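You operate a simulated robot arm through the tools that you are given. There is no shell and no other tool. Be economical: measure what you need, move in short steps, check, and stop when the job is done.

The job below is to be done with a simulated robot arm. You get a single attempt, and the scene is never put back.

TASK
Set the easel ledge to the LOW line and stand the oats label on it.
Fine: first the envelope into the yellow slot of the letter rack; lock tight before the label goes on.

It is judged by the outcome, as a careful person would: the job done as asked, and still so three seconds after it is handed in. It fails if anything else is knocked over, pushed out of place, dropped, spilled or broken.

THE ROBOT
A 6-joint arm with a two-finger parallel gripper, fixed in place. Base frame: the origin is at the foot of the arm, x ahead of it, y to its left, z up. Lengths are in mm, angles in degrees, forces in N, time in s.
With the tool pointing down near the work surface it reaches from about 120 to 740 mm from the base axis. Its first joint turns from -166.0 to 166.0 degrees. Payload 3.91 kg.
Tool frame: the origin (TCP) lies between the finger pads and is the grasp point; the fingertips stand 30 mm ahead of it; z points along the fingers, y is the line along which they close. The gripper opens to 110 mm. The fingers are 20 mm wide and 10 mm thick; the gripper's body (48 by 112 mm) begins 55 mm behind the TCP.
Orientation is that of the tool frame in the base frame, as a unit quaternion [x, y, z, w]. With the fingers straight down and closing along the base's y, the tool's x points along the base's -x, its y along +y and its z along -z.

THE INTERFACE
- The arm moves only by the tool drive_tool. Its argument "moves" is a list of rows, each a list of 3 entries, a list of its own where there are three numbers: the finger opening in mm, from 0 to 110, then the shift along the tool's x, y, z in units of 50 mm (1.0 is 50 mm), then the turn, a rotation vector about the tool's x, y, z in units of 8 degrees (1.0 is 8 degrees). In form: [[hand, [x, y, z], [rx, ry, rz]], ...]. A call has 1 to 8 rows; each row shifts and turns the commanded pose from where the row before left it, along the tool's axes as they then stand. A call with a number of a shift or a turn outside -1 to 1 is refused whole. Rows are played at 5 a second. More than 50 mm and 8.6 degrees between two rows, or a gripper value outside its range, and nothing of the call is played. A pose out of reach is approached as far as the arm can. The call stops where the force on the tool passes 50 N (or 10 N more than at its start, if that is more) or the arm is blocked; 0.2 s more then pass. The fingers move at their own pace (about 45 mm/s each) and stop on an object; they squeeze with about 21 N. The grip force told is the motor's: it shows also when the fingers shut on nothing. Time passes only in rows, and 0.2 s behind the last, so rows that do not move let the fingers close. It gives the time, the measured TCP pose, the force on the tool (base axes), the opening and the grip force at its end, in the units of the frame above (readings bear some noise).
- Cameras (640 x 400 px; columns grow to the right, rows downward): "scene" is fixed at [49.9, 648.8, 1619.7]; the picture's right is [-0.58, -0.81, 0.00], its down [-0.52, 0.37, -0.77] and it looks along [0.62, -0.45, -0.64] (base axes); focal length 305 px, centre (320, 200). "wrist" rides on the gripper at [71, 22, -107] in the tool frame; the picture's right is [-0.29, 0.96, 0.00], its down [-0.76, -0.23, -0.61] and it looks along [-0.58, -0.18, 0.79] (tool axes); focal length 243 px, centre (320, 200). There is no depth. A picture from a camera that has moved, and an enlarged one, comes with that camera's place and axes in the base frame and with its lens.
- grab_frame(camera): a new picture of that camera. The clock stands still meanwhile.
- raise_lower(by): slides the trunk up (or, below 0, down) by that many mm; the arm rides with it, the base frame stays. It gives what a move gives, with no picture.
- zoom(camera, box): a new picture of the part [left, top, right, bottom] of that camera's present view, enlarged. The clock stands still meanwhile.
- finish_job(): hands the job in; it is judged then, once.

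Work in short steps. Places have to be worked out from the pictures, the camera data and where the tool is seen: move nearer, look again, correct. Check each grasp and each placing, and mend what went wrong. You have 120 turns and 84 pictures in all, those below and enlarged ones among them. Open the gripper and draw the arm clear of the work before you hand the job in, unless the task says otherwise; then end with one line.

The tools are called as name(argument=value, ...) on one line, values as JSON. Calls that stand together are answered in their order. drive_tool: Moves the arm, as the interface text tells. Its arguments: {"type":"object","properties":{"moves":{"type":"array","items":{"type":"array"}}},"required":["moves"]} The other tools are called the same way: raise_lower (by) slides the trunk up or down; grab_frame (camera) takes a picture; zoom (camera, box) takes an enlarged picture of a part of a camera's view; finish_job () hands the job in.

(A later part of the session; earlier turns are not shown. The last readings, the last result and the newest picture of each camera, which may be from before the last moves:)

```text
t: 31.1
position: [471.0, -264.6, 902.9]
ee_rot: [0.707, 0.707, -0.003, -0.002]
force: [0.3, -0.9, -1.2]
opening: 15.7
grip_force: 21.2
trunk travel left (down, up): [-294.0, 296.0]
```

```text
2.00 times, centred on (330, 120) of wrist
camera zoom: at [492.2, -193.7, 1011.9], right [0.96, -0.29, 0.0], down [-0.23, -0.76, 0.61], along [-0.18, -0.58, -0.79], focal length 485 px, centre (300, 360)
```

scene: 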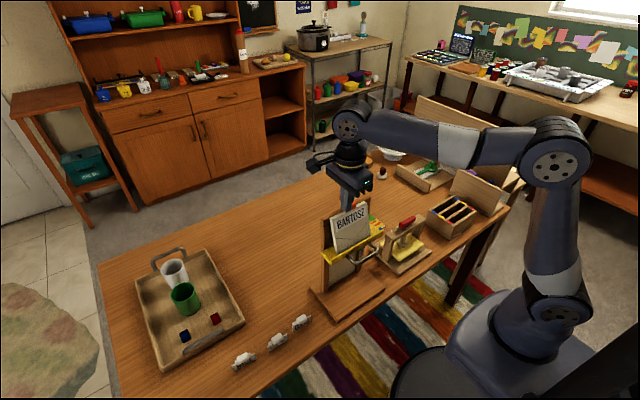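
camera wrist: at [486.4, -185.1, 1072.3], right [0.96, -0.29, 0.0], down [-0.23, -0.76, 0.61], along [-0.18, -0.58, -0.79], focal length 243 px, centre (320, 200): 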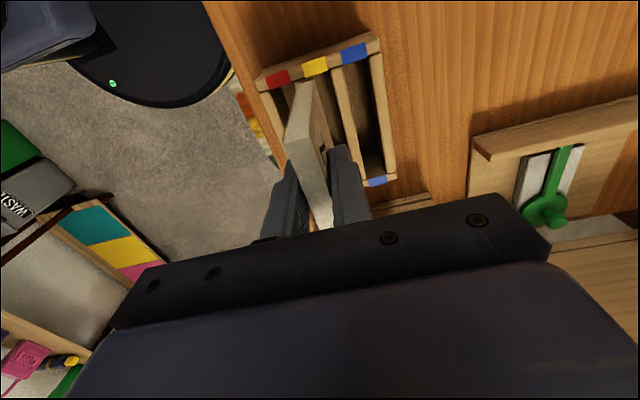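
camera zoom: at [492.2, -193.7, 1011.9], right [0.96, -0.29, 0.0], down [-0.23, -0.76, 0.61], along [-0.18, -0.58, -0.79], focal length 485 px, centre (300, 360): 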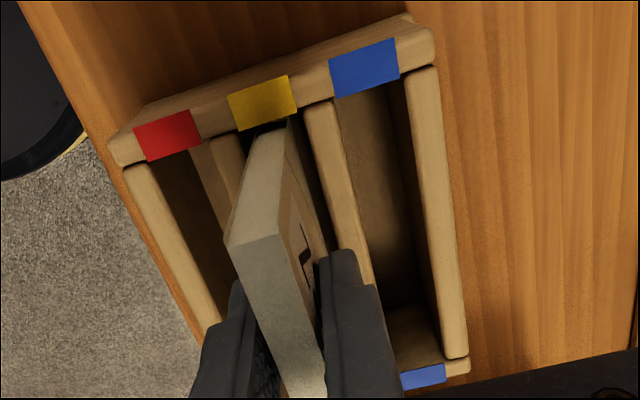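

The envelope is in the yellow slot with no contact. I continue down until the fingertips are just above the rim.

drive_tool(moves=[[0, [0, 0, 0.2], [0, 0, 0]], [0, [0, 0, 0.2], [0, 0, 0]], [0, [0, 0, 0.1], [0, 0, 0]], [0, [0, 0, 0], [0, 0, 0]]])

zoom(camera="scene", box=[435, 185, 475, 225])

```text
t: 32.1
position: [471.1, -265.3, 879.7]
ee_rot: [0.707, 0.707, -0.002, -0.001]
force: [0.2, -0.2, -1.1]
opening: 15.1
grip_force: 21.1
trunk travel left (down, up): [-294.0, 296.0]
```

```text
10.00 times, centred on (455, 205) of scene
camera zoom: at [49.9, 648.8, 1619.7], right [-0.58, -0.81, 0.0], down [-0.52, 0.37, -0.77], along [0.62, -0.45, -0.64], focal length 3051 px, centre (-1030, 150)
```

zoom: 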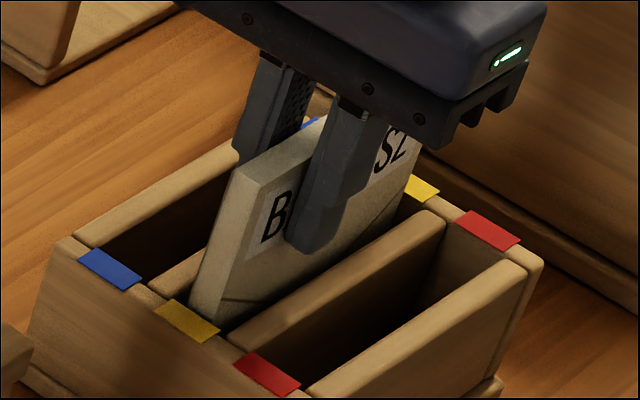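

drive_tool(moves=[[0, [0, 0, 0.1], [0, 0, 0]], [0, [0, 0, 0.1], [0, 0, 0]], [0, [0, 0, 0], [0, 0, 0]]])

zoom(camera="scene", box=[435, 185, 475, 225])

```text
t: 32.9
position: [471.2, -265.1, 869.6]
ee_rot: [0.708, 0.707, -0.002, -0.001]
force: [-0.1, -0.1, 0.4]
opening: 15.6
grip_force: 20.5
trunk travel left (down, up): [-294.0, 296.0]
```

```text
10.00 times, centred on (455, 205) of scene
camera zoom: at [49.9, 648.8, 1619.7], right [-0.58, -0.81, 0.0], down [-0.52, 0.37, -0.77], along [0.62, -0.45, -0.64], focal length 3051 px, centre (-1030, 150)
```

zoom: 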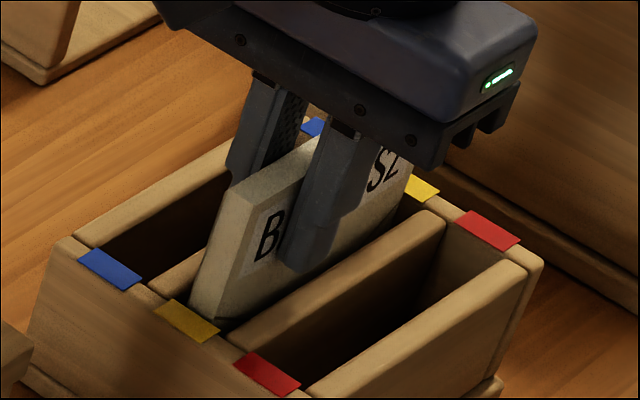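

Fingertips are just above the dividers and the envelope is nearly at the slot floor, so I release with a small opening and rise.

drive_tool(moves=[[22, [0, 0, 0], [0, 0, 0]], [30, [0, 0, 0], [0, 0, 0]], [30, [0, 0, -0.4], [0, 0, 0]], [30, [0, 0, -0.8], [0, 0, 0]], [30, [0, 0, -0.8], [0, 0, 0]], [30, [0, 0, -0.8], [0, 0, 0]], [30, [0, 0, 0], [0, 0, 0]]])

zoom(camera="scene", box=[420, 170, 500, 250])

```text
t: 34.5
position: [470.2, -264.7, 1011.0]
ee_rot: [0.707, 0.707, -0.002, 0.0]
force: [0.1, 0.4, 0.0]
opening: 30.2
grip_force: 0.0
trunk travel left (down, up): [-294.0, 296.0]
```

```text
5.00 times, centred on (460, 210) of scene
camera zoom: at [49.9, 648.8, 1619.7], right [-0.58, -0.81, 0.0], down [-0.52, 0.37, -0.77], along [0.62, -0.45, -0.64], focal length 1525 px, centre (-380, 150)
```

zoom: 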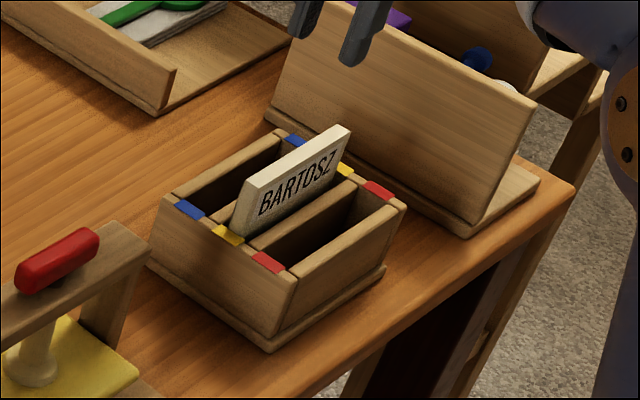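

The envelope stands in the yellow slot. Next I raise the trunk and return to the easel to study the orange lever.

raise_lower(by=190)

drive_tool(moves=[[60, [0.9, 0, 0], [0, 0, 0]], [60, [0.9, 0, 0], [0, 0, 0]], [60, [0.9, 0, 0], [0, 0, 0]], [60, [0.9, 0, 0], [0, 0, 0]], [60, [0.9, 0, 0], [0, 0, 0]], [60, [0.9, 0, 0], [0, 0, 0]], [60, [0.9, 0, 0], [0, 0, 0]], [60, [0.9, 0, 0], [0, 0, 0]]])

drive_tool(moves=[[60, [0.9, 0, 0], [0, 0, 0]], [60, [0.9, 0.3, 0], [0, 0, 0]], [60, [0.5, 0.3, 0], [0, 0, 0]], [60, [0, 0, 0], [0, 0, 0]]])

zoom(camera="wrist", box=[220, 0, 420, 220])

zoom(camera="scene", box=[320, 180, 390, 250])

```text
t: 36.6
position: [470.3, -264.9, 1201.0]
ee_rot: [0.707, 0.708, -0.003, -0.002]
force: [-0.2, -0.4, 0.5]
opening: 30.0
grip_force: 0.0
trunk travel left (down, up): [-484.0, 106.0]
```

```text
t: 38.4
position: [470.7, 98.0, 1200.3]
ee_rot: [0.708, 0.707, -0.003, -0.001]
force: [0.8, -0.2, 0.6]
opening: 59.9
grip_force: 0.1
trunk travel left (down, up): [-484.0, 106.0]
```

```text
t: 39.4
position: [501.7, 211.0, 1199.9]
ee_rot: [0.707, 0.707, -0.002, -0.002]
force: [-0.5, 0.9, 0.5]
opening: 60.0
grip_force: 0.0
trunk travel left (down, up): [-484.0, 106.0]
```

```text
1.82 times, centred on (320, 110) of wrist
camera zoom: at [522.4, 282.5, 1306.6], right [0.96, -0.29, 0.0], down [-0.23, -0.76, 0.61], along [-0.18, -0.58, -0.79], focal length 441 px, centre (320, 364)
```

zoom: 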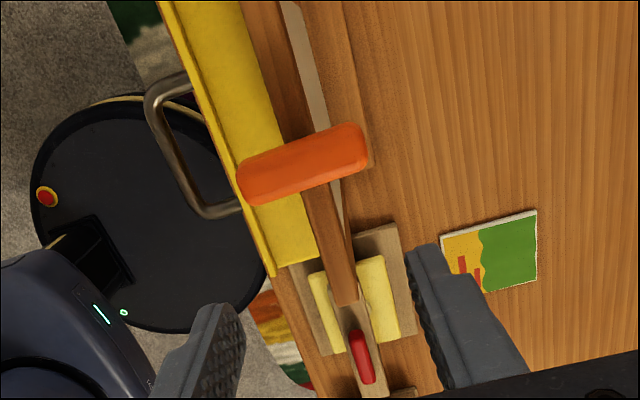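

```text
5.71 times, centred on (355, 215) of scene
camera zoom: at [49.9, 648.8, 1619.7], right [-0.58, -0.81, 0.0], down [-0.52, 0.37, -0.77], along [0.62, -0.45, -0.64], focal length 1743 px, centre (120, 114)
```

zoom: 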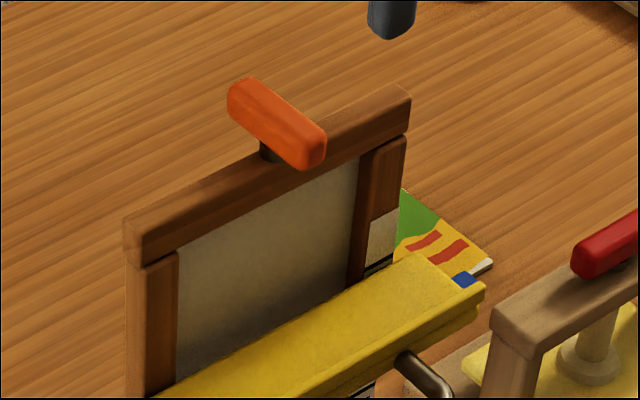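

The orange T-handle sits on a vertical stem at about (499, 241), bar along x, z≈1110. I'll yaw back 90° so the fingers close along y, then centre above it.

drive_tool(moves=[[60, [0.3, 0, 0], [0, 0, -1]], [60, [0, 0, 0], [0, 0, -1]], [60, [0, 0, 0], [0, 0, -1]], [60, [0, 0, 0], [0, 0, -1]], [60, [0, 0, 0], [0, 0, -1]], [60, [0, 0, 0], [0, 0, -1]], [60, [0, 0, 0], [0, 0, -1]], [60, [0, 0, 0], [0, 0, -1]]])

drive_tool(moves=[[60, [0, 0, 0], [0, 0, -1]], [60, [0, 0, 0], [0, 0, -1]], [60, [0, 0, 0], [0, 0, -1]], [60, [0, 0, 0], [0, 0, -0.25]], [60, [0, 0, 0.4], [0, 0, 0]], [60, [0, 0, 0], [0, 0, 0]]])

grab_frame(camera="wrist")

```text
t: 41.2
position: [500.6, 224.5, 1198.6]
ee_rot: [0.223, 0.975, -0.001, -0.002]
force: [0.0, 0.2, 0.1]
opening: 59.9
grip_force: 0.1
trunk travel left (down, up): [-484.0, 106.0]
```

```text
t: 42.6
position: [501.9, 224.2, 1179.8]
ee_rot: [-0.001, 1.0, 0.0, -0.003]
force: [0.4, -1.2, 0.7]
opening: 59.9
grip_force: 0.0
trunk travel left (down, up): [-484.0, 106.0]
```

```text
33 pictures are left
camera wrist: at [429.5, 246.8, 1287.0], right [0.29, 0.96, 0.0], down [0.76, -0.23, 0.6], along [0.58, -0.18, -0.8], focal length 243 px, centre (320, 200)
```

wrist: 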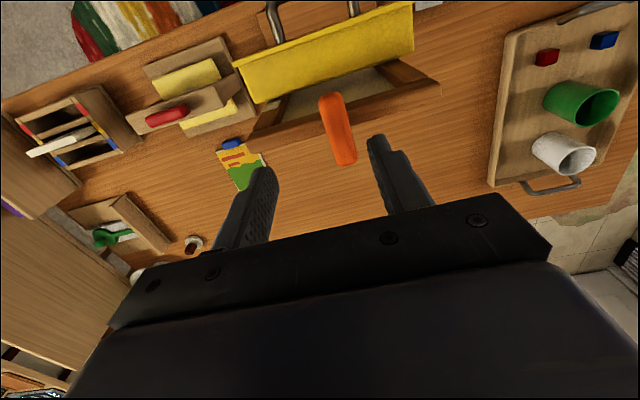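

The bar is centred near (497, 238). I'll align, descend to z≈1125 and close on it.

drive_tool(moves=[[50, [0.09, 0.28, 0], [0, 0, 0]], [50, [0, 0, 0.4], [0, 0, 0]], [50, [0, 0, 0.4], [0, 0, 0]], [50, [0, 0, 0.28], [0, 0, 0]], [0, [0, 0, 0], [0, 0, 0]], [0, [0, 0, 0], [0, 0, 0]], [0, [0, 0, 0], [0, 0, 0]], [0, [0, 0, 0], [0, 0, 0]]])

zoom(camera="scene", box=[320, 160, 400, 250])

```text
t: 44.4
position: [495.3, 240.4, 1124.6]
ee_rot: [0.0, 1.0, -0.001, -0.003]
force: [-0.2, 0.9, -2.4]
opening: 17.8
grip_force: 44.9
trunk travel left (down, up): [-484.0, 106.0]
```

```text
4.44 times, centred on (360, 205) of scene
camera zoom: at [49.9, 648.8, 1619.7], right [-0.58, -0.81, 0.0], down [-0.52, 0.37, -0.77], along [0.62, -0.45, -0.64], focal length 1356 px, centre (142, 178)
```

zoom: 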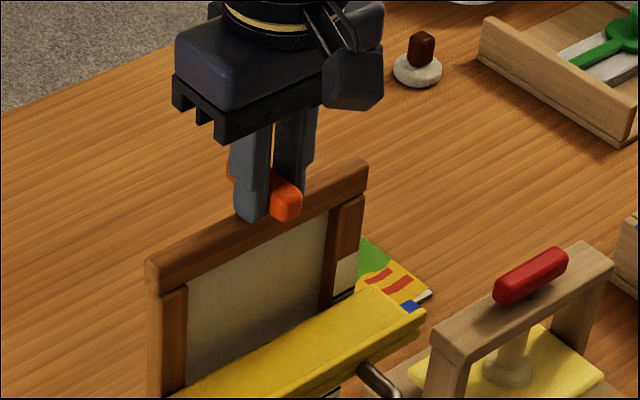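

Bar gripped at 17.8 mm. I try loosening it counter-clockwise (seen from above) by 24°.

drive_tool(moves=[[0, [0, 0, 0], [0, 0, -0.5]], [0, [0, 0, 0], [0, 0, -0.5]], [0, [0, 0, 0], [0, 0, -1]], [0, [0, 0, 0], [0, 0, -1]], [0, [0, 0, 0], [0, 0, 0]]])

```text
t: 45.6
position: [496.3, 238.3, 1123.7]
ee_rot: [-0.208, 0.978, -0.002, -0.004]
force: [-2.5, -8.7, -13.9]
opening: 17.5
grip_force: 45.2
trunk travel left (down, up): [-484.0, 106.0]
```

It turned without stalling. I'll continue counter-clockwise.

drive_tool(moves=[[0, [0, 0, 0], [0, 0, -1]], [0, [0, 0, 0], [0, 0, -1]], [0, [0, 0, 0], [0, 0, -1]], [0, [0, 0, 0], [0, 0, 0]]])

zoom(camera="scene", box=[310, 160, 400, 270])

```text
t: 46.6
position: [497.8, 236.2, 1124.8]
ee_rot: [-0.406, 0.914, 0.001, -0.004]
force: [1.2, -22.5, -14.3]
opening: 17.7
grip_force: 45.3
trunk travel left (down, up): [-484.0, 106.0]
```

```text
3.64 times, centred on (355, 215) of scene
camera zoom: at [49.9, 648.8, 1619.7], right [-0.58, -0.81, 0.0], down [-0.52, 0.37, -0.77], along [0.62, -0.45, -0.64], focal length 1109 px, centre (193, 146)
```

zoom: 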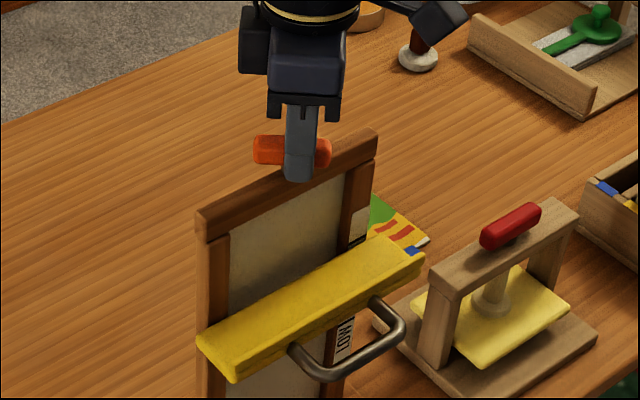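

The handle has turned about 48°, with a side force showing the pivot is slightly toward −y. I'll relieve that by ~4 mm and continue turning.

drive_tool(moves=[[0, [0.046, -0.07, 0], [0, 0, 0]], [0, [0, 0, 0], [0, 0, -1]], [0, [0, 0, 0], [0, 0, -1]], [0, [0, 0, 0], [0, 0, 0]]])

```text
t: 47.6
position: [499.2, 235.5, 1125.7]
ee_rot: [-0.531, 0.847, 0.001, -0.003]
force: [4.3, -6.9, -15.0]
opening: 17.7
grip_force: 45.3
trunk travel left (down, up): [-484.0, 106.0]
```

drive_tool(moves=[[0, [0, 0, 0], [0, 0, -1]], [0, [0, 0, 0], [0, 0, -1]], [0, [0, 0, 0], [0, 0, -1]], [0, [0, 0, 0], [0, 0, 0]]])

zoom(camera="scene", box=[310, 160, 400, 270])

```text
t: 48.6
position: [499.8, 233.7, 1125.2]
ee_rot: [-0.695, 0.719, 0.001, -0.002]
force: [20.5, -4.5, -7.8]
opening: 17.6
grip_force: 44.8
trunk travel left (down, up): [-484.0, 106.0]
```

```text
3.64 times, centred on (355, 215) of scene
camera zoom: at [49.9, 648.8, 1619.7], right [-0.58, -0.81, 0.0], down [-0.52, 0.37, -0.77], along [0.62, -0.45, -0.64], focal length 1109 px, centre (193, 146)
```

zoom: 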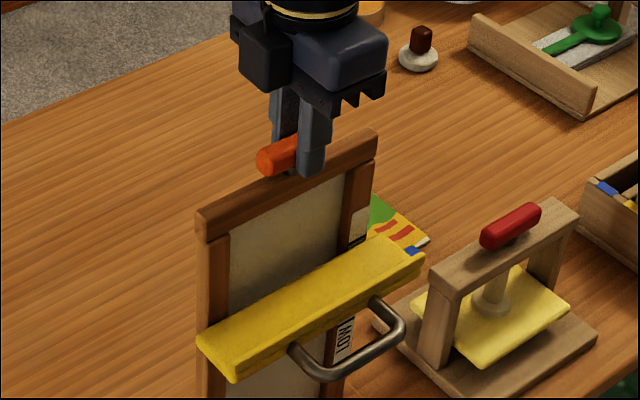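

The handle now lies along the board (about 88° turned) and should be loosened. I release it, rise, and move over the ledge's metal handle, judged at (397, 247, 988).

drive_tool(moves=[[60, [0, 0, 0], [0, 0, 0]], [60, [0, 0, 0], [0, 0, 0]], [60, [0, 0, 0], [0, 0, 0]], [60, [0, 0, -0.8], [0, 0, 0]], [60, [0, 0, -0.4], [0, 0, -0.25]], [60, [-0.25, 0.7, 0], [0, 0, 0]], [36, [0, 0.7, 0], [0, 0, 0]], [36, [0, 0.64, 0], [0, 0, 0]]])

drive_tool(moves=[[36, [0, 0, 0.8], [0, 0, 0]], [36, [0, 0, 0.8], [0, 0, 0]], [36, [0, 0, 0], [0, 0, 0]]])

grab_frame(camera="wrist")

zoom(camera="scene", box=[310, 170, 410, 300])

```text
t: 50.4
position: [394.6, 248.3, 1186.7]
ee_rot: [-0.706, 0.708, 0.002, -0.002]
force: [-0.2, -0.1, -0.3]
opening: 36.0
grip_force: 0.0
trunk travel left (down, up): [-484.0, 106.0]
```

```text
t: 51.2
position: [395.2, 247.5, 1105.4]
ee_rot: [0.707, -0.707, -0.001, 0.002]
force: [-0.6, -0.7, -0.5]
opening: 36.2
grip_force: 0.0
trunk travel left (down, up): [-484.0, 106.0]
```

```text
29 pictures are left
camera wrist: at [373.2, 176.5, 1213.0], right [-0.96, 0.29, 0.0], down [0.23, 0.76, 0.61], along [0.17, 0.58, -0.8], focal length 243 px, centre (320, 200)
```

wrist: 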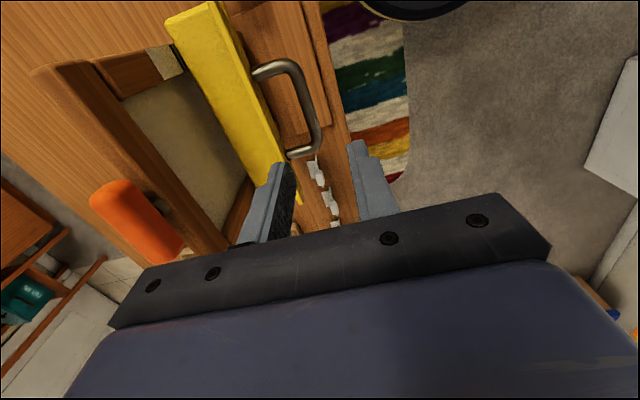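

```text
3.08 times, centred on (360, 235) of scene
camera zoom: at [49.9, 648.8, 1619.7], right [-0.58, -0.81, 0.0], down [-0.52, 0.37, -0.77], along [0.62, -0.45, -0.64], focal length 939 px, centre (197, 92)
```

zoom: 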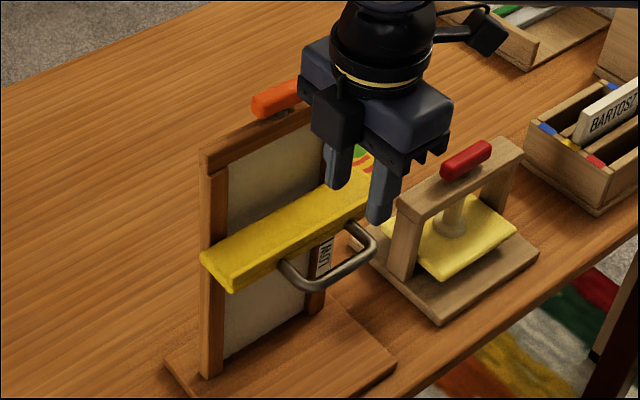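

The loop's front bar is at x≈401, mid y≈234. I'll adjust and descend to just above it, then check.

drive_tool(moves=[[36, [0.25, -0.11, 0], [0, 0, 0]], [36, [0, 0, 0.7], [0, 0, 0]], [36, [0, 0, 0.7], [0, 0, 0]], [36, [0, 0, 0], [0, 0, 0]]])

zoom(camera="wrist", box=[200, 0, 420, 220])

```text
t: 52.2
position: [399.4, 234.6, 1036.3]
ee_rot: [0.707, -0.707, -0.001, 0.002]
force: [0.1, -0.5, 0.6]
opening: 36.0
grip_force: 0.1
trunk travel left (down, up): [-484.0, 106.0]
```

```text
1.82 times, centred on (310, 110) of wrist
camera zoom: at [378.3, 164.2, 1144.0], right [-0.96, 0.29, 0.0], down [0.23, 0.76, 0.61], along [0.17, 0.58, -0.8], focal length 441 px, centre (338, 364)
```

zoom: 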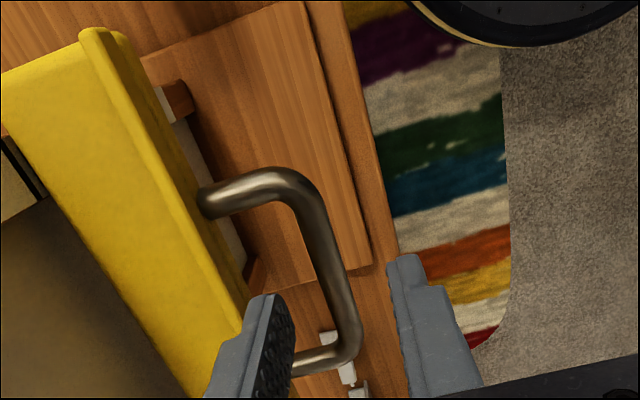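

Fingers straddle the bar well. I descend to bar height and close.

drive_tool(moves=[[36, [0, 0, 0.45], [0, 0, 0]], [36, [0, 0, 0.45], [0, 0, 0]], [0, [0, 0, 0], [0, 0, 0]], [0, [0, 0, 0], [0, 0, 0]], [0, [0, 0, 0], [0, 0, 0]], [0, [0, 0, 0], [0, 0, 0]]])

zoom(camera="scene", box=[320, 200, 410, 290])

```text
t: 53.6
position: [404.9, 236.0, 991.7]
ee_rot: [0.707, -0.707, -0.001, 0.0]
force: [41.3, -2.2, 0.8]
opening: 11.9
grip_force: 45.2
trunk travel left (down, up): [-484.0, 106.0]
```

```text
4.44 times, centred on (365, 245) of scene
camera zoom: at [49.9, 648.8, 1619.7], right [-0.58, -0.81, 0.0], down [-0.52, 0.37, -0.77], along [0.62, -0.45, -0.64], focal length 1356 px, centre (120, 0)
```

zoom: 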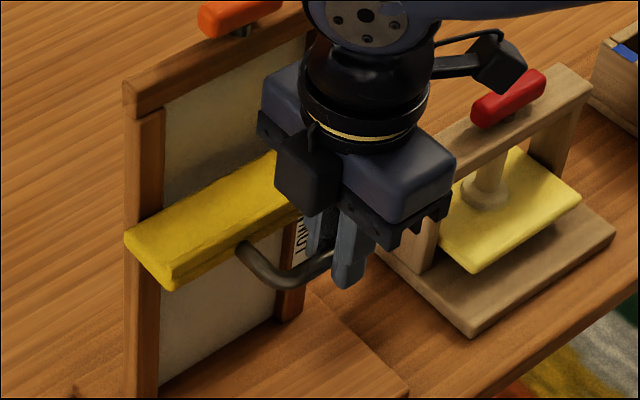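

Handle gripped (11.9 mm), but there's a 41 N side load as the bar is a bit further +x. I relieve that first.

drive_tool(moves=[[0, [0, -0.07, 0], [0, 0, 0]], [0, [0, -0.06, 0], [0, 0, 0]], [0, [0, 0, 0], [0, 0, 0]]])

```text
t: 54.4
position: [403.5, 235.0, 990.5]
ee_rot: [0.708, -0.706, -0.003, 0.004]
force: [6.6, 0.1, -1.4]
opening: 11.7
grip_force: 44.9
trunk travel left (down, up): [-484.0, 106.0]
```

Load relieved. I try sliding the ledge down 10 mm.

drive_tool(moves=[[0, [0, 0, 0.1], [0, 0, 0]], [0, [0, 0, 0.1], [0, 0, 0]], [0, [0, 0, 0], [0, 0, 0]]])

zoom(camera="scene", box=[320, 200, 410, 290])

```text
t: 55.2
position: [405.3, 234.4, 981.3]
ee_rot: [-0.707, 0.707, 0.002, -0.003]
force: [-4.6, 2.6, 1.0]
opening: 11.7
grip_force: 45.0
trunk travel left (down, up): [-484.0, 106.0]
```

```text
4.44 times, centred on (365, 245) of scene
camera zoom: at [49.9, 648.8, 1619.7], right [-0.58, -0.81, 0.0], down [-0.52, 0.37, -0.77], along [0.62, -0.45, -0.64], focal length 1356 px, centre (120, 0)
```

zoom: 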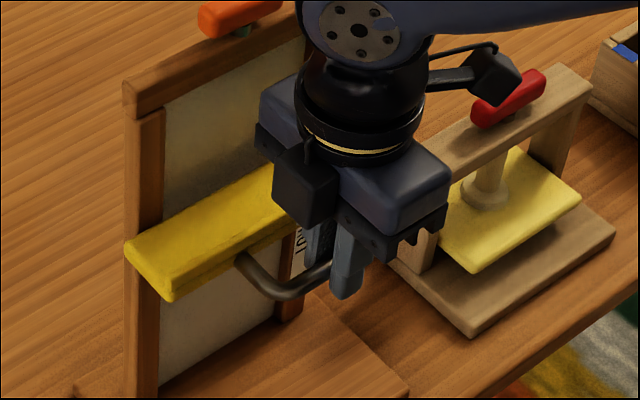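

The ledge slides freely, so it's unlocked. I'll lower it another 60 mm and look at the LOW line up close.

drive_tool(moves=[[0, [0, 0, 0.3], [0, 0, 0]], [0, [0, 0, 0.3], [0, 0, 0]], [0, [0, 0, 0.3], [0, 0, 0]], [0, [0, 0, 0.3], [0, 0, 0]], [0, [0, 0, 0], [0, 0, 0]]])

grab_frame(camera="wrist")

zoom(camera="scene", box=[325, 200, 405, 300])

```text
t: 56.4
position: [405.8, 234.2, 920.9]
ee_rot: [0.707, -0.707, -0.001, 0.003]
force: [-6.8, 5.7, -1.0]
opening: 11.8
grip_force: 45.1
trunk travel left (down, up): [-484.0, 106.0]
```

```text
24 pictures are left
camera wrist: at [383.5, 164.2, 1028.5], right [-0.96, 0.29, 0.0], down [0.23, 0.76, 0.6], along [0.17, 0.58, -0.8], focal length 243 px, centre (320, 200)
```

wrist: 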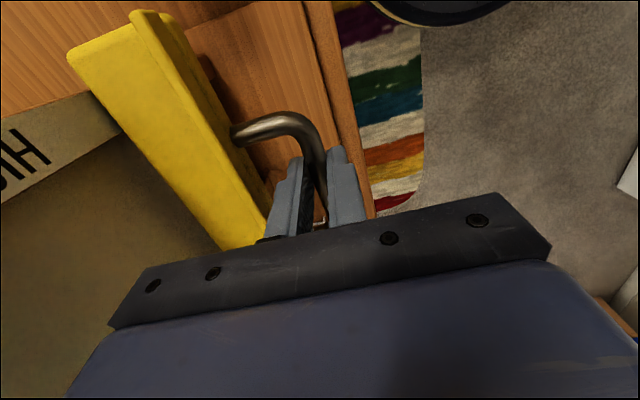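

```text
4.00 times, centred on (365, 250) of scene
camera zoom: at [49.9, 648.8, 1619.7], right [-0.58, -0.81, 0.0], down [-0.52, 0.37, -0.77], along [0.62, -0.45, -0.64], focal length 1220 px, centre (140, 0)
```

zoom: 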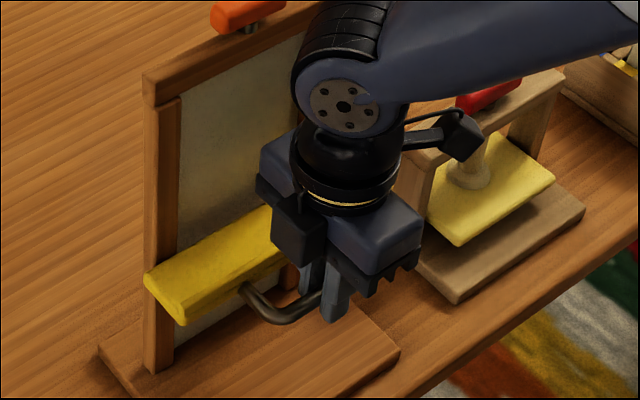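

zoom(camera="wrist", box=[0, 0, 220, 200])

```text
2.00 times, centred on (110, 100) of wrist
camera zoom: at [383.5, 164.2, 1028.5], right [-0.96, 0.29, 0.0], down [0.23, 0.76, 0.6], along [0.17, 0.58, -0.8], focal length 485 px, centre (740, 400)
```

zoom: 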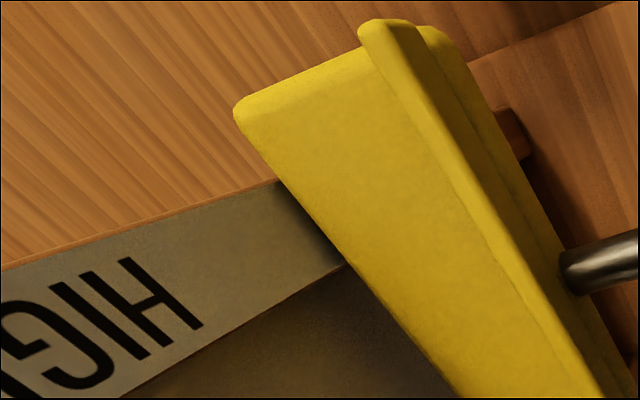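

HIGH's line sits at the top end of its text, and it was level with the ledge's top surface at the start. So I'll use the ledge top surface against the LOW line. I lower 26 mm more and look for the LOW line emerging above the ledge top.

drive_tool(moves=[[0, [0, 0, 0.26], [0, 0, 0]], [0, [0, 0, 0.26], [0, 0, 0]], [0, [0, 0, 0], [0, 0, 0]]])

zoom(camera="wrist", box=[40, 0, 240, 180])

```text
t: 57.2
position: [404.7, 234.8, 894.2]
ee_rot: [-0.707, 0.707, 0.001, -0.002]
force: [-7.3, 4.6, -1.0]
opening: 11.6
grip_force: 44.8
trunk travel left (down, up): [-484.0, 106.0]
```

```text
2.22 times, centred on (140, 90) of wrist
camera zoom: at [383.4, 164.1, 1002.9], right [-0.96, 0.29, 0.0], down [0.23, 0.76, 0.61], along [0.17, 0.58, -0.8], focal length 539 px, centre (720, 444)
```

zoom: 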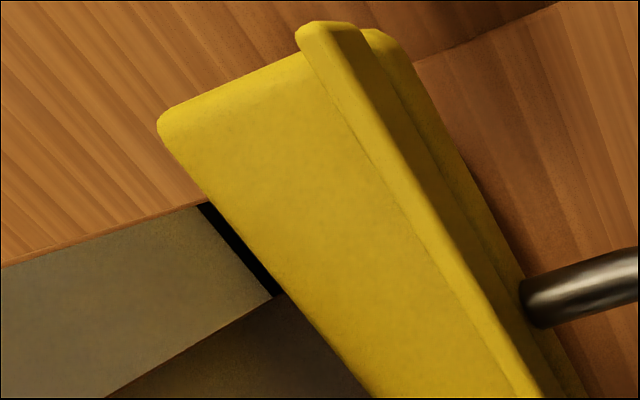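

The LOW line is now just showing at the ledge's top edge, right on level. I'll release gently, rise a bit, and check the ledge stays.

drive_tool(moves=[[20, [0, 0, 0], [0, 0, 0]], [36, [0, 0, 0], [0, 0, 0]], [36, [0, 0, 0], [0, 0, 0]], [36, [0, 0, -0.5], [0, 0, 0]], [36, [0, 0, -0.5], [0, 0, 0]], [36, [0, 0, -0.3], [0, 0, 0]], [36, [0, 0, 0], [0, 0, 0]]])

zoom(camera="wrist", box=[40, 0, 340, 200])

```text
t: 58.8
position: [405.9, 234.3, 960.4]
ee_rot: [0.707, -0.707, -0.001, 0.002]
force: [-0.8, -0.7, -0.2]
opening: 35.8
grip_force: 0.1
trunk travel left (down, up): [-484.0, 106.0]
```

```text
2.00 times, centred on (190, 100) of wrist
camera zoom: at [384.2, 163.2, 1068.1], right [-0.96, 0.29, 0.0], down [0.23, 0.76, 0.61], along [0.17, 0.58, -0.8], focal length 485 px, centre (580, 400)
```

zoom: 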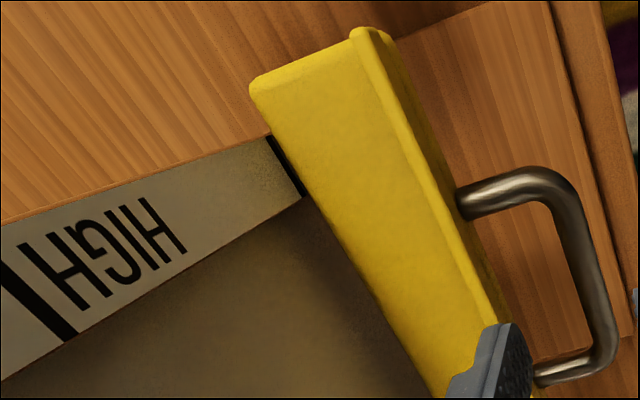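

The ledge stays put with the LOW line level at its top edge. Now I go back up to the T-handle to lock it: rise, move over it, descend, and grip.

drive_tool(moves=[[50, [0, 0, -0.9], [0, 0, 0]], [50, [0, 0, -0.9], [0, 0, 0]], [50, [0, 0, -0.9], [0, 0, 0]], [50, [0, 0, -0.9], [0, 0, 0]], [50, [0, 0, -0.9], [0, 0, 0]], [50, [-0.1, -0.95, 0], [0, 0, 0]], [50, [0, -0.95, 0], [0, 0, 0]], [50, [0, 0, 0], [0, 0, 0]]])

zoom(camera="wrist", box=[220, 40, 420, 220])

```text
t: 60.6
position: [502.2, 241.0, 1185.6]
ee_rot: [0.707, -0.707, -0.001, 0.003]
force: [0.5, 0.1, 0.4]
opening: 50.1
grip_force: 0.1
trunk travel left (down, up): [-484.0, 106.0]
```

```text
2.22 times, centred on (320, 130) of wrist
camera zoom: at [481.4, 169.7, 1292.8], right [-0.96, 0.29, 0.0], down [0.23, 0.76, 0.61], along [0.17, 0.58, -0.8], focal length 539 px, centre (320, 356)
```

zoom: 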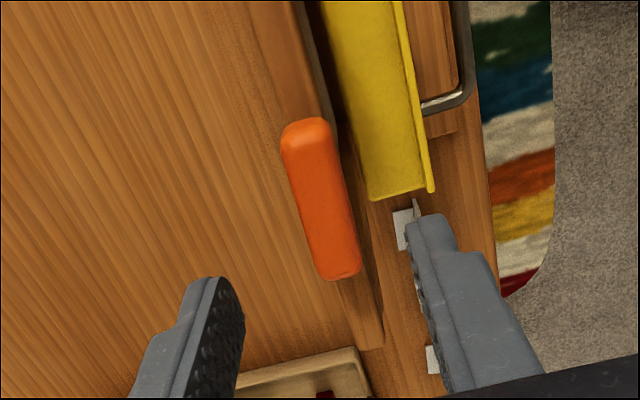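

The bar lies along y at x≈501. I descend and close on it.

drive_tool(moves=[[50, [0.04, 0.02, 0.4], [0, 0, 0]], [50, [0, 0, 0.4], [0, 0, 0]], [50, [0, 0, 0.41], [0, 0, 0]], [0, [0, 0, 0], [0, 0, 0]], [0, [0, 0, 0], [0, 0, 0]], [0, [0, 0, 0], [0, 0, 0]], [0, [0, 0, 0], [0, 0, 0]]])

```text
t: 62.2
position: [501.1, 238.9, 1123.7]
ee_rot: [-0.707, 0.707, 0.001, -0.002]
force: [1.2, 1.4, -2.5]
opening: 17.7
grip_force: 44.6
trunk travel left (down, up): [-484.0, 106.0]
```

Gripped with little load, so the pivot is at about (501, 240). Now I turn clockwise to tighten.

drive_tool(moves=[[0, [0, 0, 0], [0, 0, 1]], [0, [0, 0, 0], [0, 0, 1]], [0, [0, 0, 0], [0, 0, 1]], [0, [0, 0, 0], [0, 0, 1]], [0, [0, 0, 0], [0, 0, 1]], [0, [0, 0, 0], [0, 0, 1]], [0, [0, 0, 0], [0, 0, 0]]])

drive_tool(moves=[[0, [0, 0, 0], [0, 0, 1]], [0, [0, 0, 0], [0, 0, 1]], [0, [0, 0, 0], [0, 0, 1]], [0, [0, 0, 0], [0, 0, 1]], [0, [0, 0, 0], [0, 0, 0.8]], [0, [0, 0, 0], [0, 0, 0]]])

```text
t: 63.8
position: [500.7, 239.8, 1123.8]
ee_rot: [-0.357, 0.934, 0.0, -0.004]
force: [-2.6, 6.0, -1.4]
opening: 18.1
grip_force: 45.5
trunk travel left (down, up): [-484.0, 106.0]
```

```text
t: 65.2
position: [499.1, 240.6, 1124.7]
ee_rot: [-0.031, 1.0, -0.001, -0.002]
force: [-6.9, 12.7, 0.8]
opening: 18.0
grip_force: 44.9
trunk travel left (down, up): [-484.0, 106.0]
```

Back near the original angle with little resistance. I keep turning clockwise to find the tight stop.

drive_tool(moves=[[0, [0, 0, 0], [0, 0, 0.5]], [0, [0, 0, 0], [0, 0, 1]], [0, [0, 0, 0], [0, 0, 1]], [0, [0, 0, 0], [0, 0, 0]]])

zoom(camera="scene", box=[310, 170, 400, 290])

```text
t: 66.2
position: [500.3, 240.1, 1123.1]
ee_rot: [0.144, 0.99, -0.002, -0.002]
force: [-4.0, 14.8, 1.5]
opening: 21.4
grip_force: 45.3
trunk travel left (down, up): [-484.0, 106.0]
```

```text
3.33 times, centred on (355, 230) of scene
camera zoom: at [49.9, 648.8, 1619.7], right [-0.58, -0.81, 0.0], down [-0.52, 0.37, -0.77], along [0.62, -0.45, -0.64], focal length 1017 px, centre (203, 100)
```

zoom: 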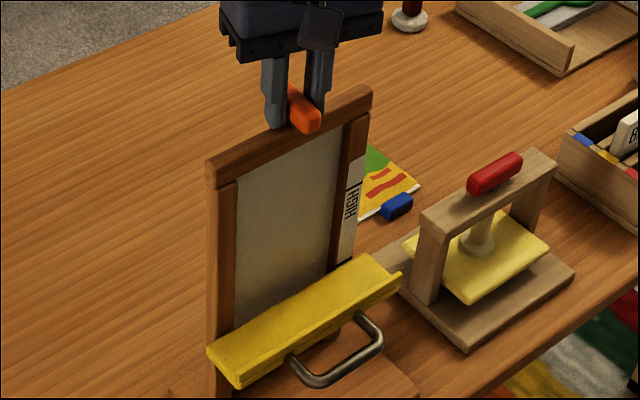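

The fingers wedged open (21 mm) while the bar stayed near 0°, so the lock is at its tight stop. I release, straighten the yaw, rise and verify.

drive_tool(moves=[[50, [0, 0, 0], [0, 0, 0]], [50, [0, 0, 0], [0, 0, 0]], [50, [0, 0, 0], [0, 0, 0]], [50, [0, 0, -0.7], [0, 0, 0]], [50, [0, 0, -0.5], [0, 0, -1]], [50, [0, 0.4, 0], [0, 0, -1]], [50, [0, 0.9, 0], [0, 0, -0.1]], [50, [0, 0.9, 0], [0, 0, 0]]])

zoom(camera="scene", box=[310, 170, 400, 290])

```text
t: 68.0
position: [505.1, 349.7, 1182.7]
ee_rot: [-0.004, 1.0, -0.001, -0.004]
force: [-0.5, 0.4, -0.5]
opening: 50.0
grip_force: 0.0
trunk travel left (down, up): [-484.0, 106.0]
```

```text
3.33 times, centred on (355, 230) of scene
camera zoom: at [49.9, 648.8, 1619.7], right [-0.58, -0.81, 0.0], down [-0.52, 0.37, -0.77], along [0.62, -0.45, -0.64], focal length 1017 px, centre (203, 100)
```

zoom: 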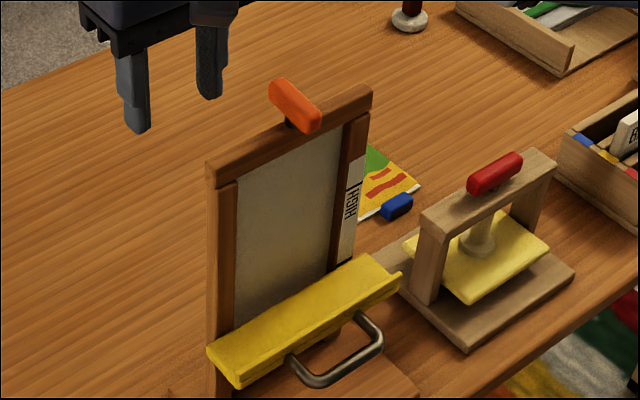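

The handle is at or slightly past its original locked angle and the ledge has held. Now I go for the OATS label at about (448, 423): move over it and lower the trunk.

drive_tool(moves=[[60, [0.55, 0.75, 0], [0, 0, 0]], [60, [0.55, 0.72, 0], [0, 0, 0]], [60, [0, 0, 0], [0, 0, 0]]])

raise_lower(by=-290)

grab_frame(camera="wrist")

```text
t: 68.8
position: [448.9, 421.9, 1182.9]
ee_rot: [-0.003, 1.0, -0.001, -0.003]
force: [-0.1, -0.3, 0.5]
opening: 60.2
grip_force: 0.1
trunk travel left (down, up): [-484.0, 106.0]
```

```text
t: 71.7
position: [449.3, 422.6, 894.3]
ee_rot: [-0.004, 1.0, 0.0, -0.002]
force: [0.3, 0.1, -0.1]
opening: 59.9
grip_force: 0.1
trunk travel left (down, up): [-194.0, 396.0]
```

```text
16 pictures are left
camera wrist: at [377.7, 442.6, 1001.1], right [0.28, 0.96, 0.0], down [0.76, -0.22, 0.6], along [0.58, -0.17, -0.8], focal length 243 px, centre (320, 200)
```

wrist: 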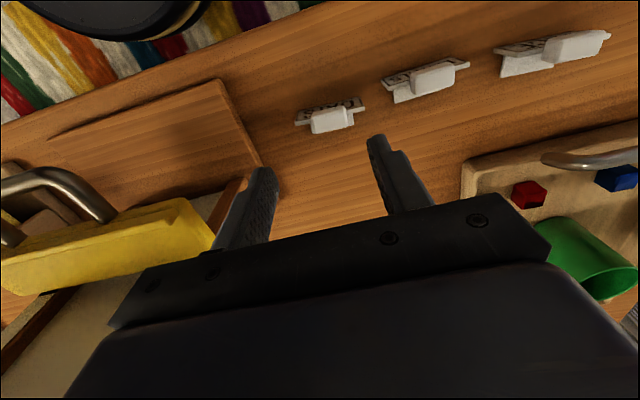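

zoom(camera="wrist", box=[270, 70, 400, 170])

```text
4.00 times, centred on (335, 120) of wrist
camera zoom: at [377.7, 442.6, 1001.1], right [0.28, 0.96, 0.0], down [0.76, -0.22, 0.6], along [0.58, -0.17, -0.8], focal length 970 px, centre (260, 520)
```

zoom: 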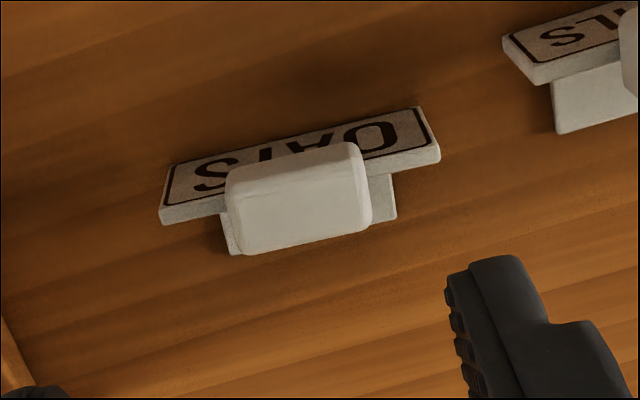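

The label has a plate with a foot and a white tab block about 33 mm wide in y, centred near (445, 427). I'll come over it to z≈838 and check from both cameras.

drive_tool(moves=[[56, [0.06, 0.09, 0.5], [0, 0, 0]], [56, [0, 0, 0.62], [0, 0, 0]], [56, [0, 0, 0], [0, 0, 0]]])

zoom(camera="wrist", box=[240, 40, 420, 200])

zoom(camera="scene", box=[275, 285, 335, 345])

```text
t: 72.5
position: [445.8, 426.1, 836.9]
ee_rot: [-0.003, 1.0, -0.001, -0.002]
force: [0.0, -0.7, 0.1]
opening: 56.0
grip_force: 0.0
trunk travel left (down, up): [-194.0, 396.0]
```

```text
2.50 times, centred on (330, 120) of wrist
camera zoom: at [374.4, 447.3, 945.1], right [0.28, 0.96, 0.0], down [0.76, -0.22, 0.6], along [0.58, -0.17, -0.8], focal length 606 px, centre (295, 400)
```

zoom: 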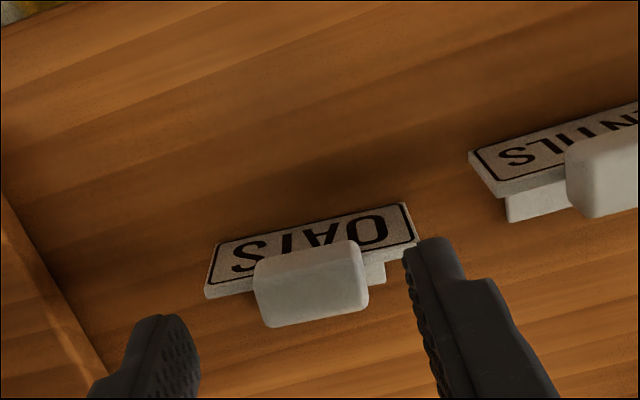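

```text
6.67 times, centred on (305, 315) of scene
camera zoom: at [49.9, 648.8, 1619.7], right [-0.58, -0.81, 0.0], down [-0.52, 0.37, -0.77], along [0.62, -0.45, -0.64], focal length 2034 px, centre (420, -567)
```

zoom: 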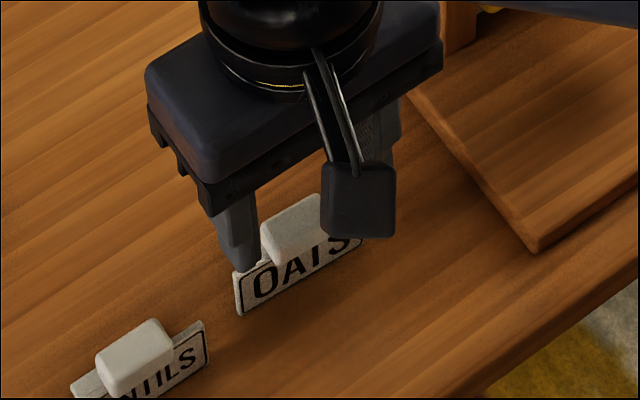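

The scene camera (validated against the finger position) puts the tab near (451, 424) with top z≈795. I adjust and descend so the tips are just about at tab-top height, then compare directly.

drive_tool(moves=[[56, [-0.08, -0.04, 0.2], [0, 0, 0]], [56, [0, 0, 0.1], [0, 0, 0]], [56, [0, 0, 0], [0, 0, 0]]])

zoom(camera="wrist", box=[240, 60, 420, 220])

```text
t: 73.3
position: [450.6, 423.4, 822.9]
ee_rot: [-0.004, 1.0, -0.001, -0.003]
force: [0.3, -0.3, -0.3]
opening: 56.0
grip_force: 0.1
trunk travel left (down, up): [-194.0, 396.0]
```

```text
2.50 times, centred on (330, 140) of wrist
camera zoom: at [378.3, 445.2, 930.0], right [0.28, 0.96, 0.0], down [0.76, -0.22, 0.6], along [0.58, -0.17, -0.8], focal length 606 px, centre (295, 350)
```

zoom: 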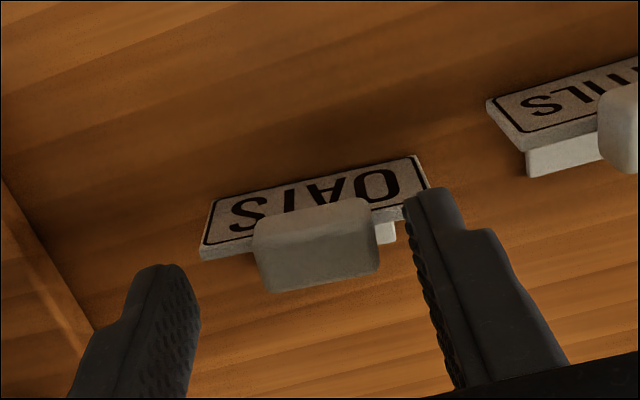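

Relative to the fingers, the tab is about 4 mm further +y and x is fine. I shift, descend 10 mm and close gently.

drive_tool(moves=[[56, [0.03, 0.08, 0], [0, 0, 0]], [56, [0, 0, 0.12], [0, 0, 0]], [56, [0, 0, 0.1], [0, 0, 0]], [28, [0, 0, 0], [0, 0, 0]], [28, [0, 0, 0], [0, 0, 0]], [28, [0, 0, 0], [0, 0, 0]]])

zoom(camera="scene", box=[275, 285, 335, 345])

```text
t: 74.7
position: [448.6, 427.8, 813.3]
ee_rot: [-0.003, 1.0, 0.001, -0.001]
force: [1.0, 5.5, 20.9]
opening: 33.7
grip_force: 5.3
trunk travel left (down, up): [-194.0, 396.0]
```

```text
6.67 times, centred on (305, 315) of scene
camera zoom: at [49.9, 648.8, 1619.7], right [-0.58, -0.81, 0.0], down [-0.52, 0.37, -0.77], along [0.62, -0.45, -0.64], focal length 2034 px, centre (420, -567)
```

zoom: 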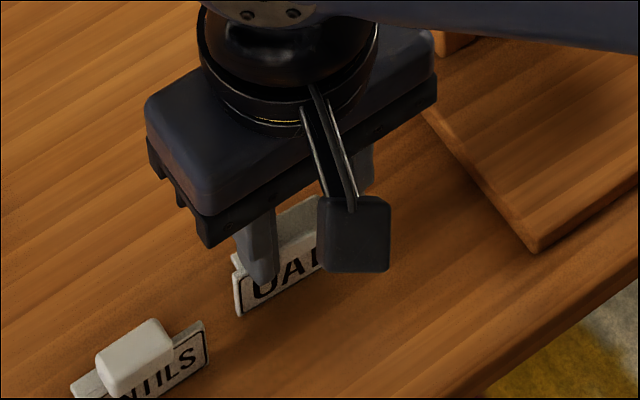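

Tab gripped (33.7 mm), tips resting on the plate's top edge with 21 N. I ease up 3 mm, then close firmly and lift slightly.

drive_tool(moves=[[36, [0, 0, 0], [0, 0, 0]], [36, [0, 0, -0.08], [0, 0, 0]], [0, [0, 0, 0], [0, 0, 0]], [0, [0, 0, 0], [0, 0, 0]], [0, [0, 0, 0], [0, 0, 0]], [0, [0, 0, 0], [0, 0, 0]]])

drive_tool(moves=[[0, [0, 0, -0.1], [0, 0, 0]], [0, [0, 0, -0.3], [0, 0, 0]], [0, [0, 0, -0.4], [0, 0, 0]], [0, [0, 0, 0], [0, 0, 0]]])

zoom(camera="wrist", box=[220, 40, 440, 220])

```text
t: 76.1
position: [448.3, 427.0, 814.6]
ee_rot: [-0.003, 1.0, 0.0, -0.002]
force: [-0.9, 1.1, -0.3]
opening: 28.9
grip_force: 21.1
trunk travel left (down, up): [-194.0, 396.0]
```

```text
t: 77.1
position: [447.7, 427.9, 856.0]
ee_rot: [-0.003, 1.0, -0.001, -0.002]
force: [0.2, -0.4, 0.7]
opening: 0.2
grip_force: 20.8
trunk travel left (down, up): [-194.0, 396.0]
```

```text
2.22 times, centred on (330, 130) of wrist
camera zoom: at [376.5, 449.4, 963.6], right [0.28, 0.96, 0.0], down [0.76, -0.22, 0.6], along [0.58, -0.17, -0.8], focal length 539 px, centre (298, 356)
```

zoom: 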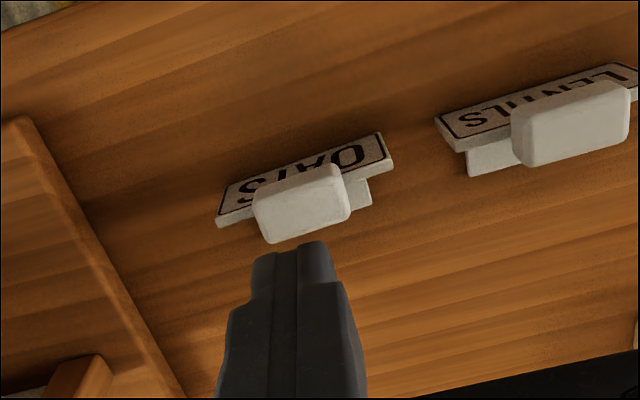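

The fingers slipped off the tab's rounded top; the label is still standing in place. Instead I'll grip the plate by its two ends (about 62 mm wide), clear of the LENTILS label. First I position above with a 70 mm opening and check.

drive_tool(moves=[[70, [-0.06, 0.01, 0], [0, 0, 0]], [70, [0, 0, 0], [0, 0, 0]], [70, [0, 0, 0], [0, 0, 0]], [70, [0, 0, 0], [0, 0, 0]], [70, [0, 0, 0.6], [0, 0, 0]], [70, [0, 0, 0.2], [0, 0, 0]], [70, [0, 0, 0], [0, 0, 0]]])

zoom(camera="wrist", box=[220, 50, 440, 230])

```text
t: 78.7
position: [451.5, 427.9, 815.1]
ee_rot: [-0.003, 1.0, -0.001, -0.003]
force: [-0.3, -0.7, -1.5]
opening: 70.0
grip_force: 0.2
trunk travel left (down, up): [-194.0, 396.0]
```

```text
2.22 times, centred on (330, 140) of wrist
camera zoom: at [379.5, 449.4, 923.7], right [0.28, 0.96, 0.0], down [0.76, -0.22, 0.6], along [0.58, -0.17, -0.8], focal length 539 px, centre (298, 333)
```

zoom: 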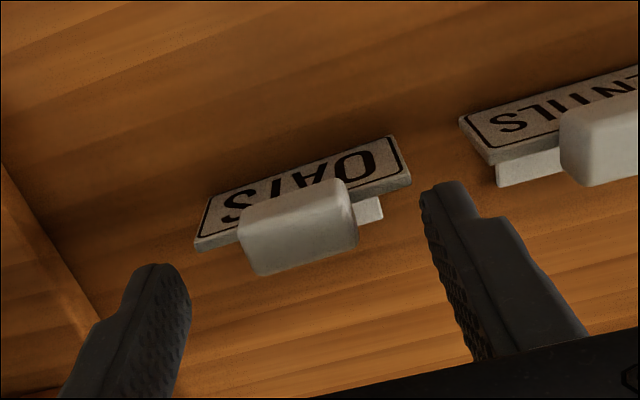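

Plate centre is now about (444, 429.5), with LENTILS' edge at y≈482, so the outer finger clears it. I shift, descend so the tips are just above the table, and close.

drive_tool(moves=[[70, [0.14, 0.03, 0], [0, 0, 0]], [70, [0, 0, 0.3], [0, 0, 0]], [70, [0, 0, 0.22], [0, 0, 0]], [50, [0, 0, 0], [0, 0, 0]], [50, [0, 0, 0], [0, 0, 0]], [40, [0, 0, 0], [0, 0, 0]], [40, [0, 0, 0], [0, 0, 0]]])

```text
t: 80.3
position: [444.0, 430.1, 788.9]
ee_rot: [-0.003, 1.0, -0.001, -0.003]
force: [-0.5, -0.2, 0.2]
opening: 62.9
grip_force: 21.4
trunk travel left (down, up): [-194.0, 396.0]
```

Plate ends gripped at 62.9 mm. I lift slowly 30 mm and check.

drive_tool(moves=[[40, [0, 0, -0.1], [0, 0, 0]], [40, [0, 0, -0.2], [0, 0, 0]], [40, [0, 0, -0.3], [0, 0, 0]], [40, [0, 0, 0], [0, 0, 0]]])

zoom(camera="wrist", box=[220, 50, 440, 230])

```text
t: 81.3
position: [445.5, 430.5, 819.4]
ee_rot: [-0.004, 1.0, -0.001, -0.002]
force: [0.0, -0.7, -0.2]
opening: 62.5
grip_force: 21.2
trunk travel left (down, up): [-194.0, 396.0]
```

```text
2.22 times, centred on (330, 140) of wrist
camera zoom: at [373.3, 450.9, 927.4], right [0.28, 0.96, 0.0], down [0.76, -0.22, 0.6], along [0.58, -0.17, -0.8], focal length 539 px, centre (298, 333)
```

zoom: 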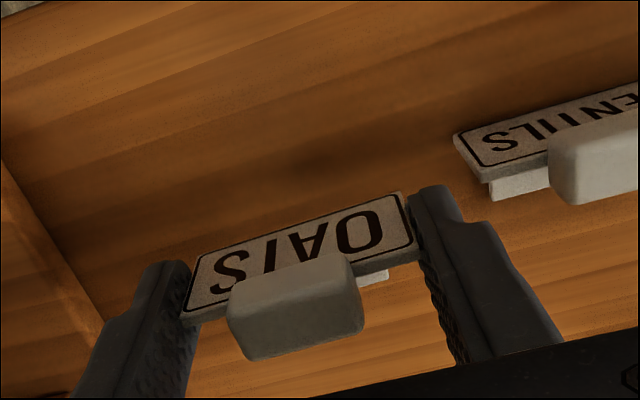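

Label held. But placing with a vertical tool would run the wrist into the board top, so I'll set the label back down, tilt the tool 24° about y (body leaning toward −x) and regrip, keeping the label upright.

drive_tool(moves=[[40, [0.03, 0, 0.3], [0, 0, 0]], [40, [0, 0, 0.2], [0, 0, 0]], [40, [0, 0, 0.1], [0, 0, 0]], [40, [0, 0, 0], [0, 0, 0]]])

drive_tool(moves=[[70, [0, 0, 0], [0, 0, 0]], [70, [0, 0, 0], [0, 0, 0]], [70, [0, 0, 0], [0, -1, 0]], [70, [0, 0, 0], [0, -1, 0]], [70, [0, 0, 0], [0, -1, 0]], [70, [0, 0, 0], [0, 0, 0]]])

zoom(camera="scene", box=[265, 275, 345, 355])

```text
t: 82.3
position: [443.4, 430.6, 789.7]
ee_rot: [-0.005, 1.0, -0.001, -0.002]
force: [1.1, 0.0, 2.1]
opening: 62.9
grip_force: 21.5
trunk travel left (down, up): [-194.0, 396.0]
```

```text
t: 83.7
position: [441.5, 428.3, 789.2]
ee_rot: [-0.003, 0.979, 0.0, 0.206]
force: [0.3, 0.1, 0.6]
opening: 69.6
grip_force: 0.1
trunk travel left (down, up): [-194.0, 396.0]
```

```text
5.00 times, centred on (305, 315) of scene
camera zoom: at [49.9, 648.8, 1619.7], right [-0.58, -0.81, 0.0], down [-0.52, 0.37, -0.77], along [0.62, -0.45, -0.64], focal length 1525 px, centre (395, -375)
```

zoom: 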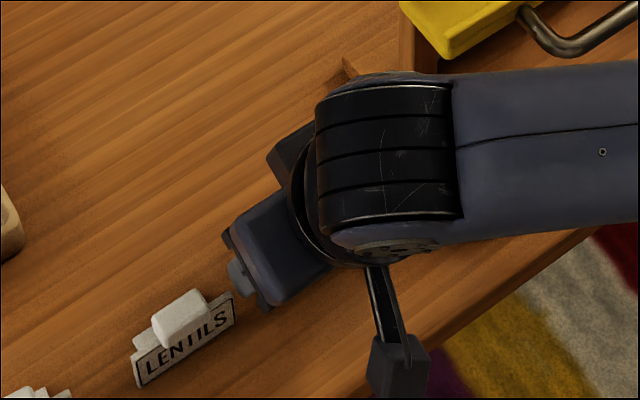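

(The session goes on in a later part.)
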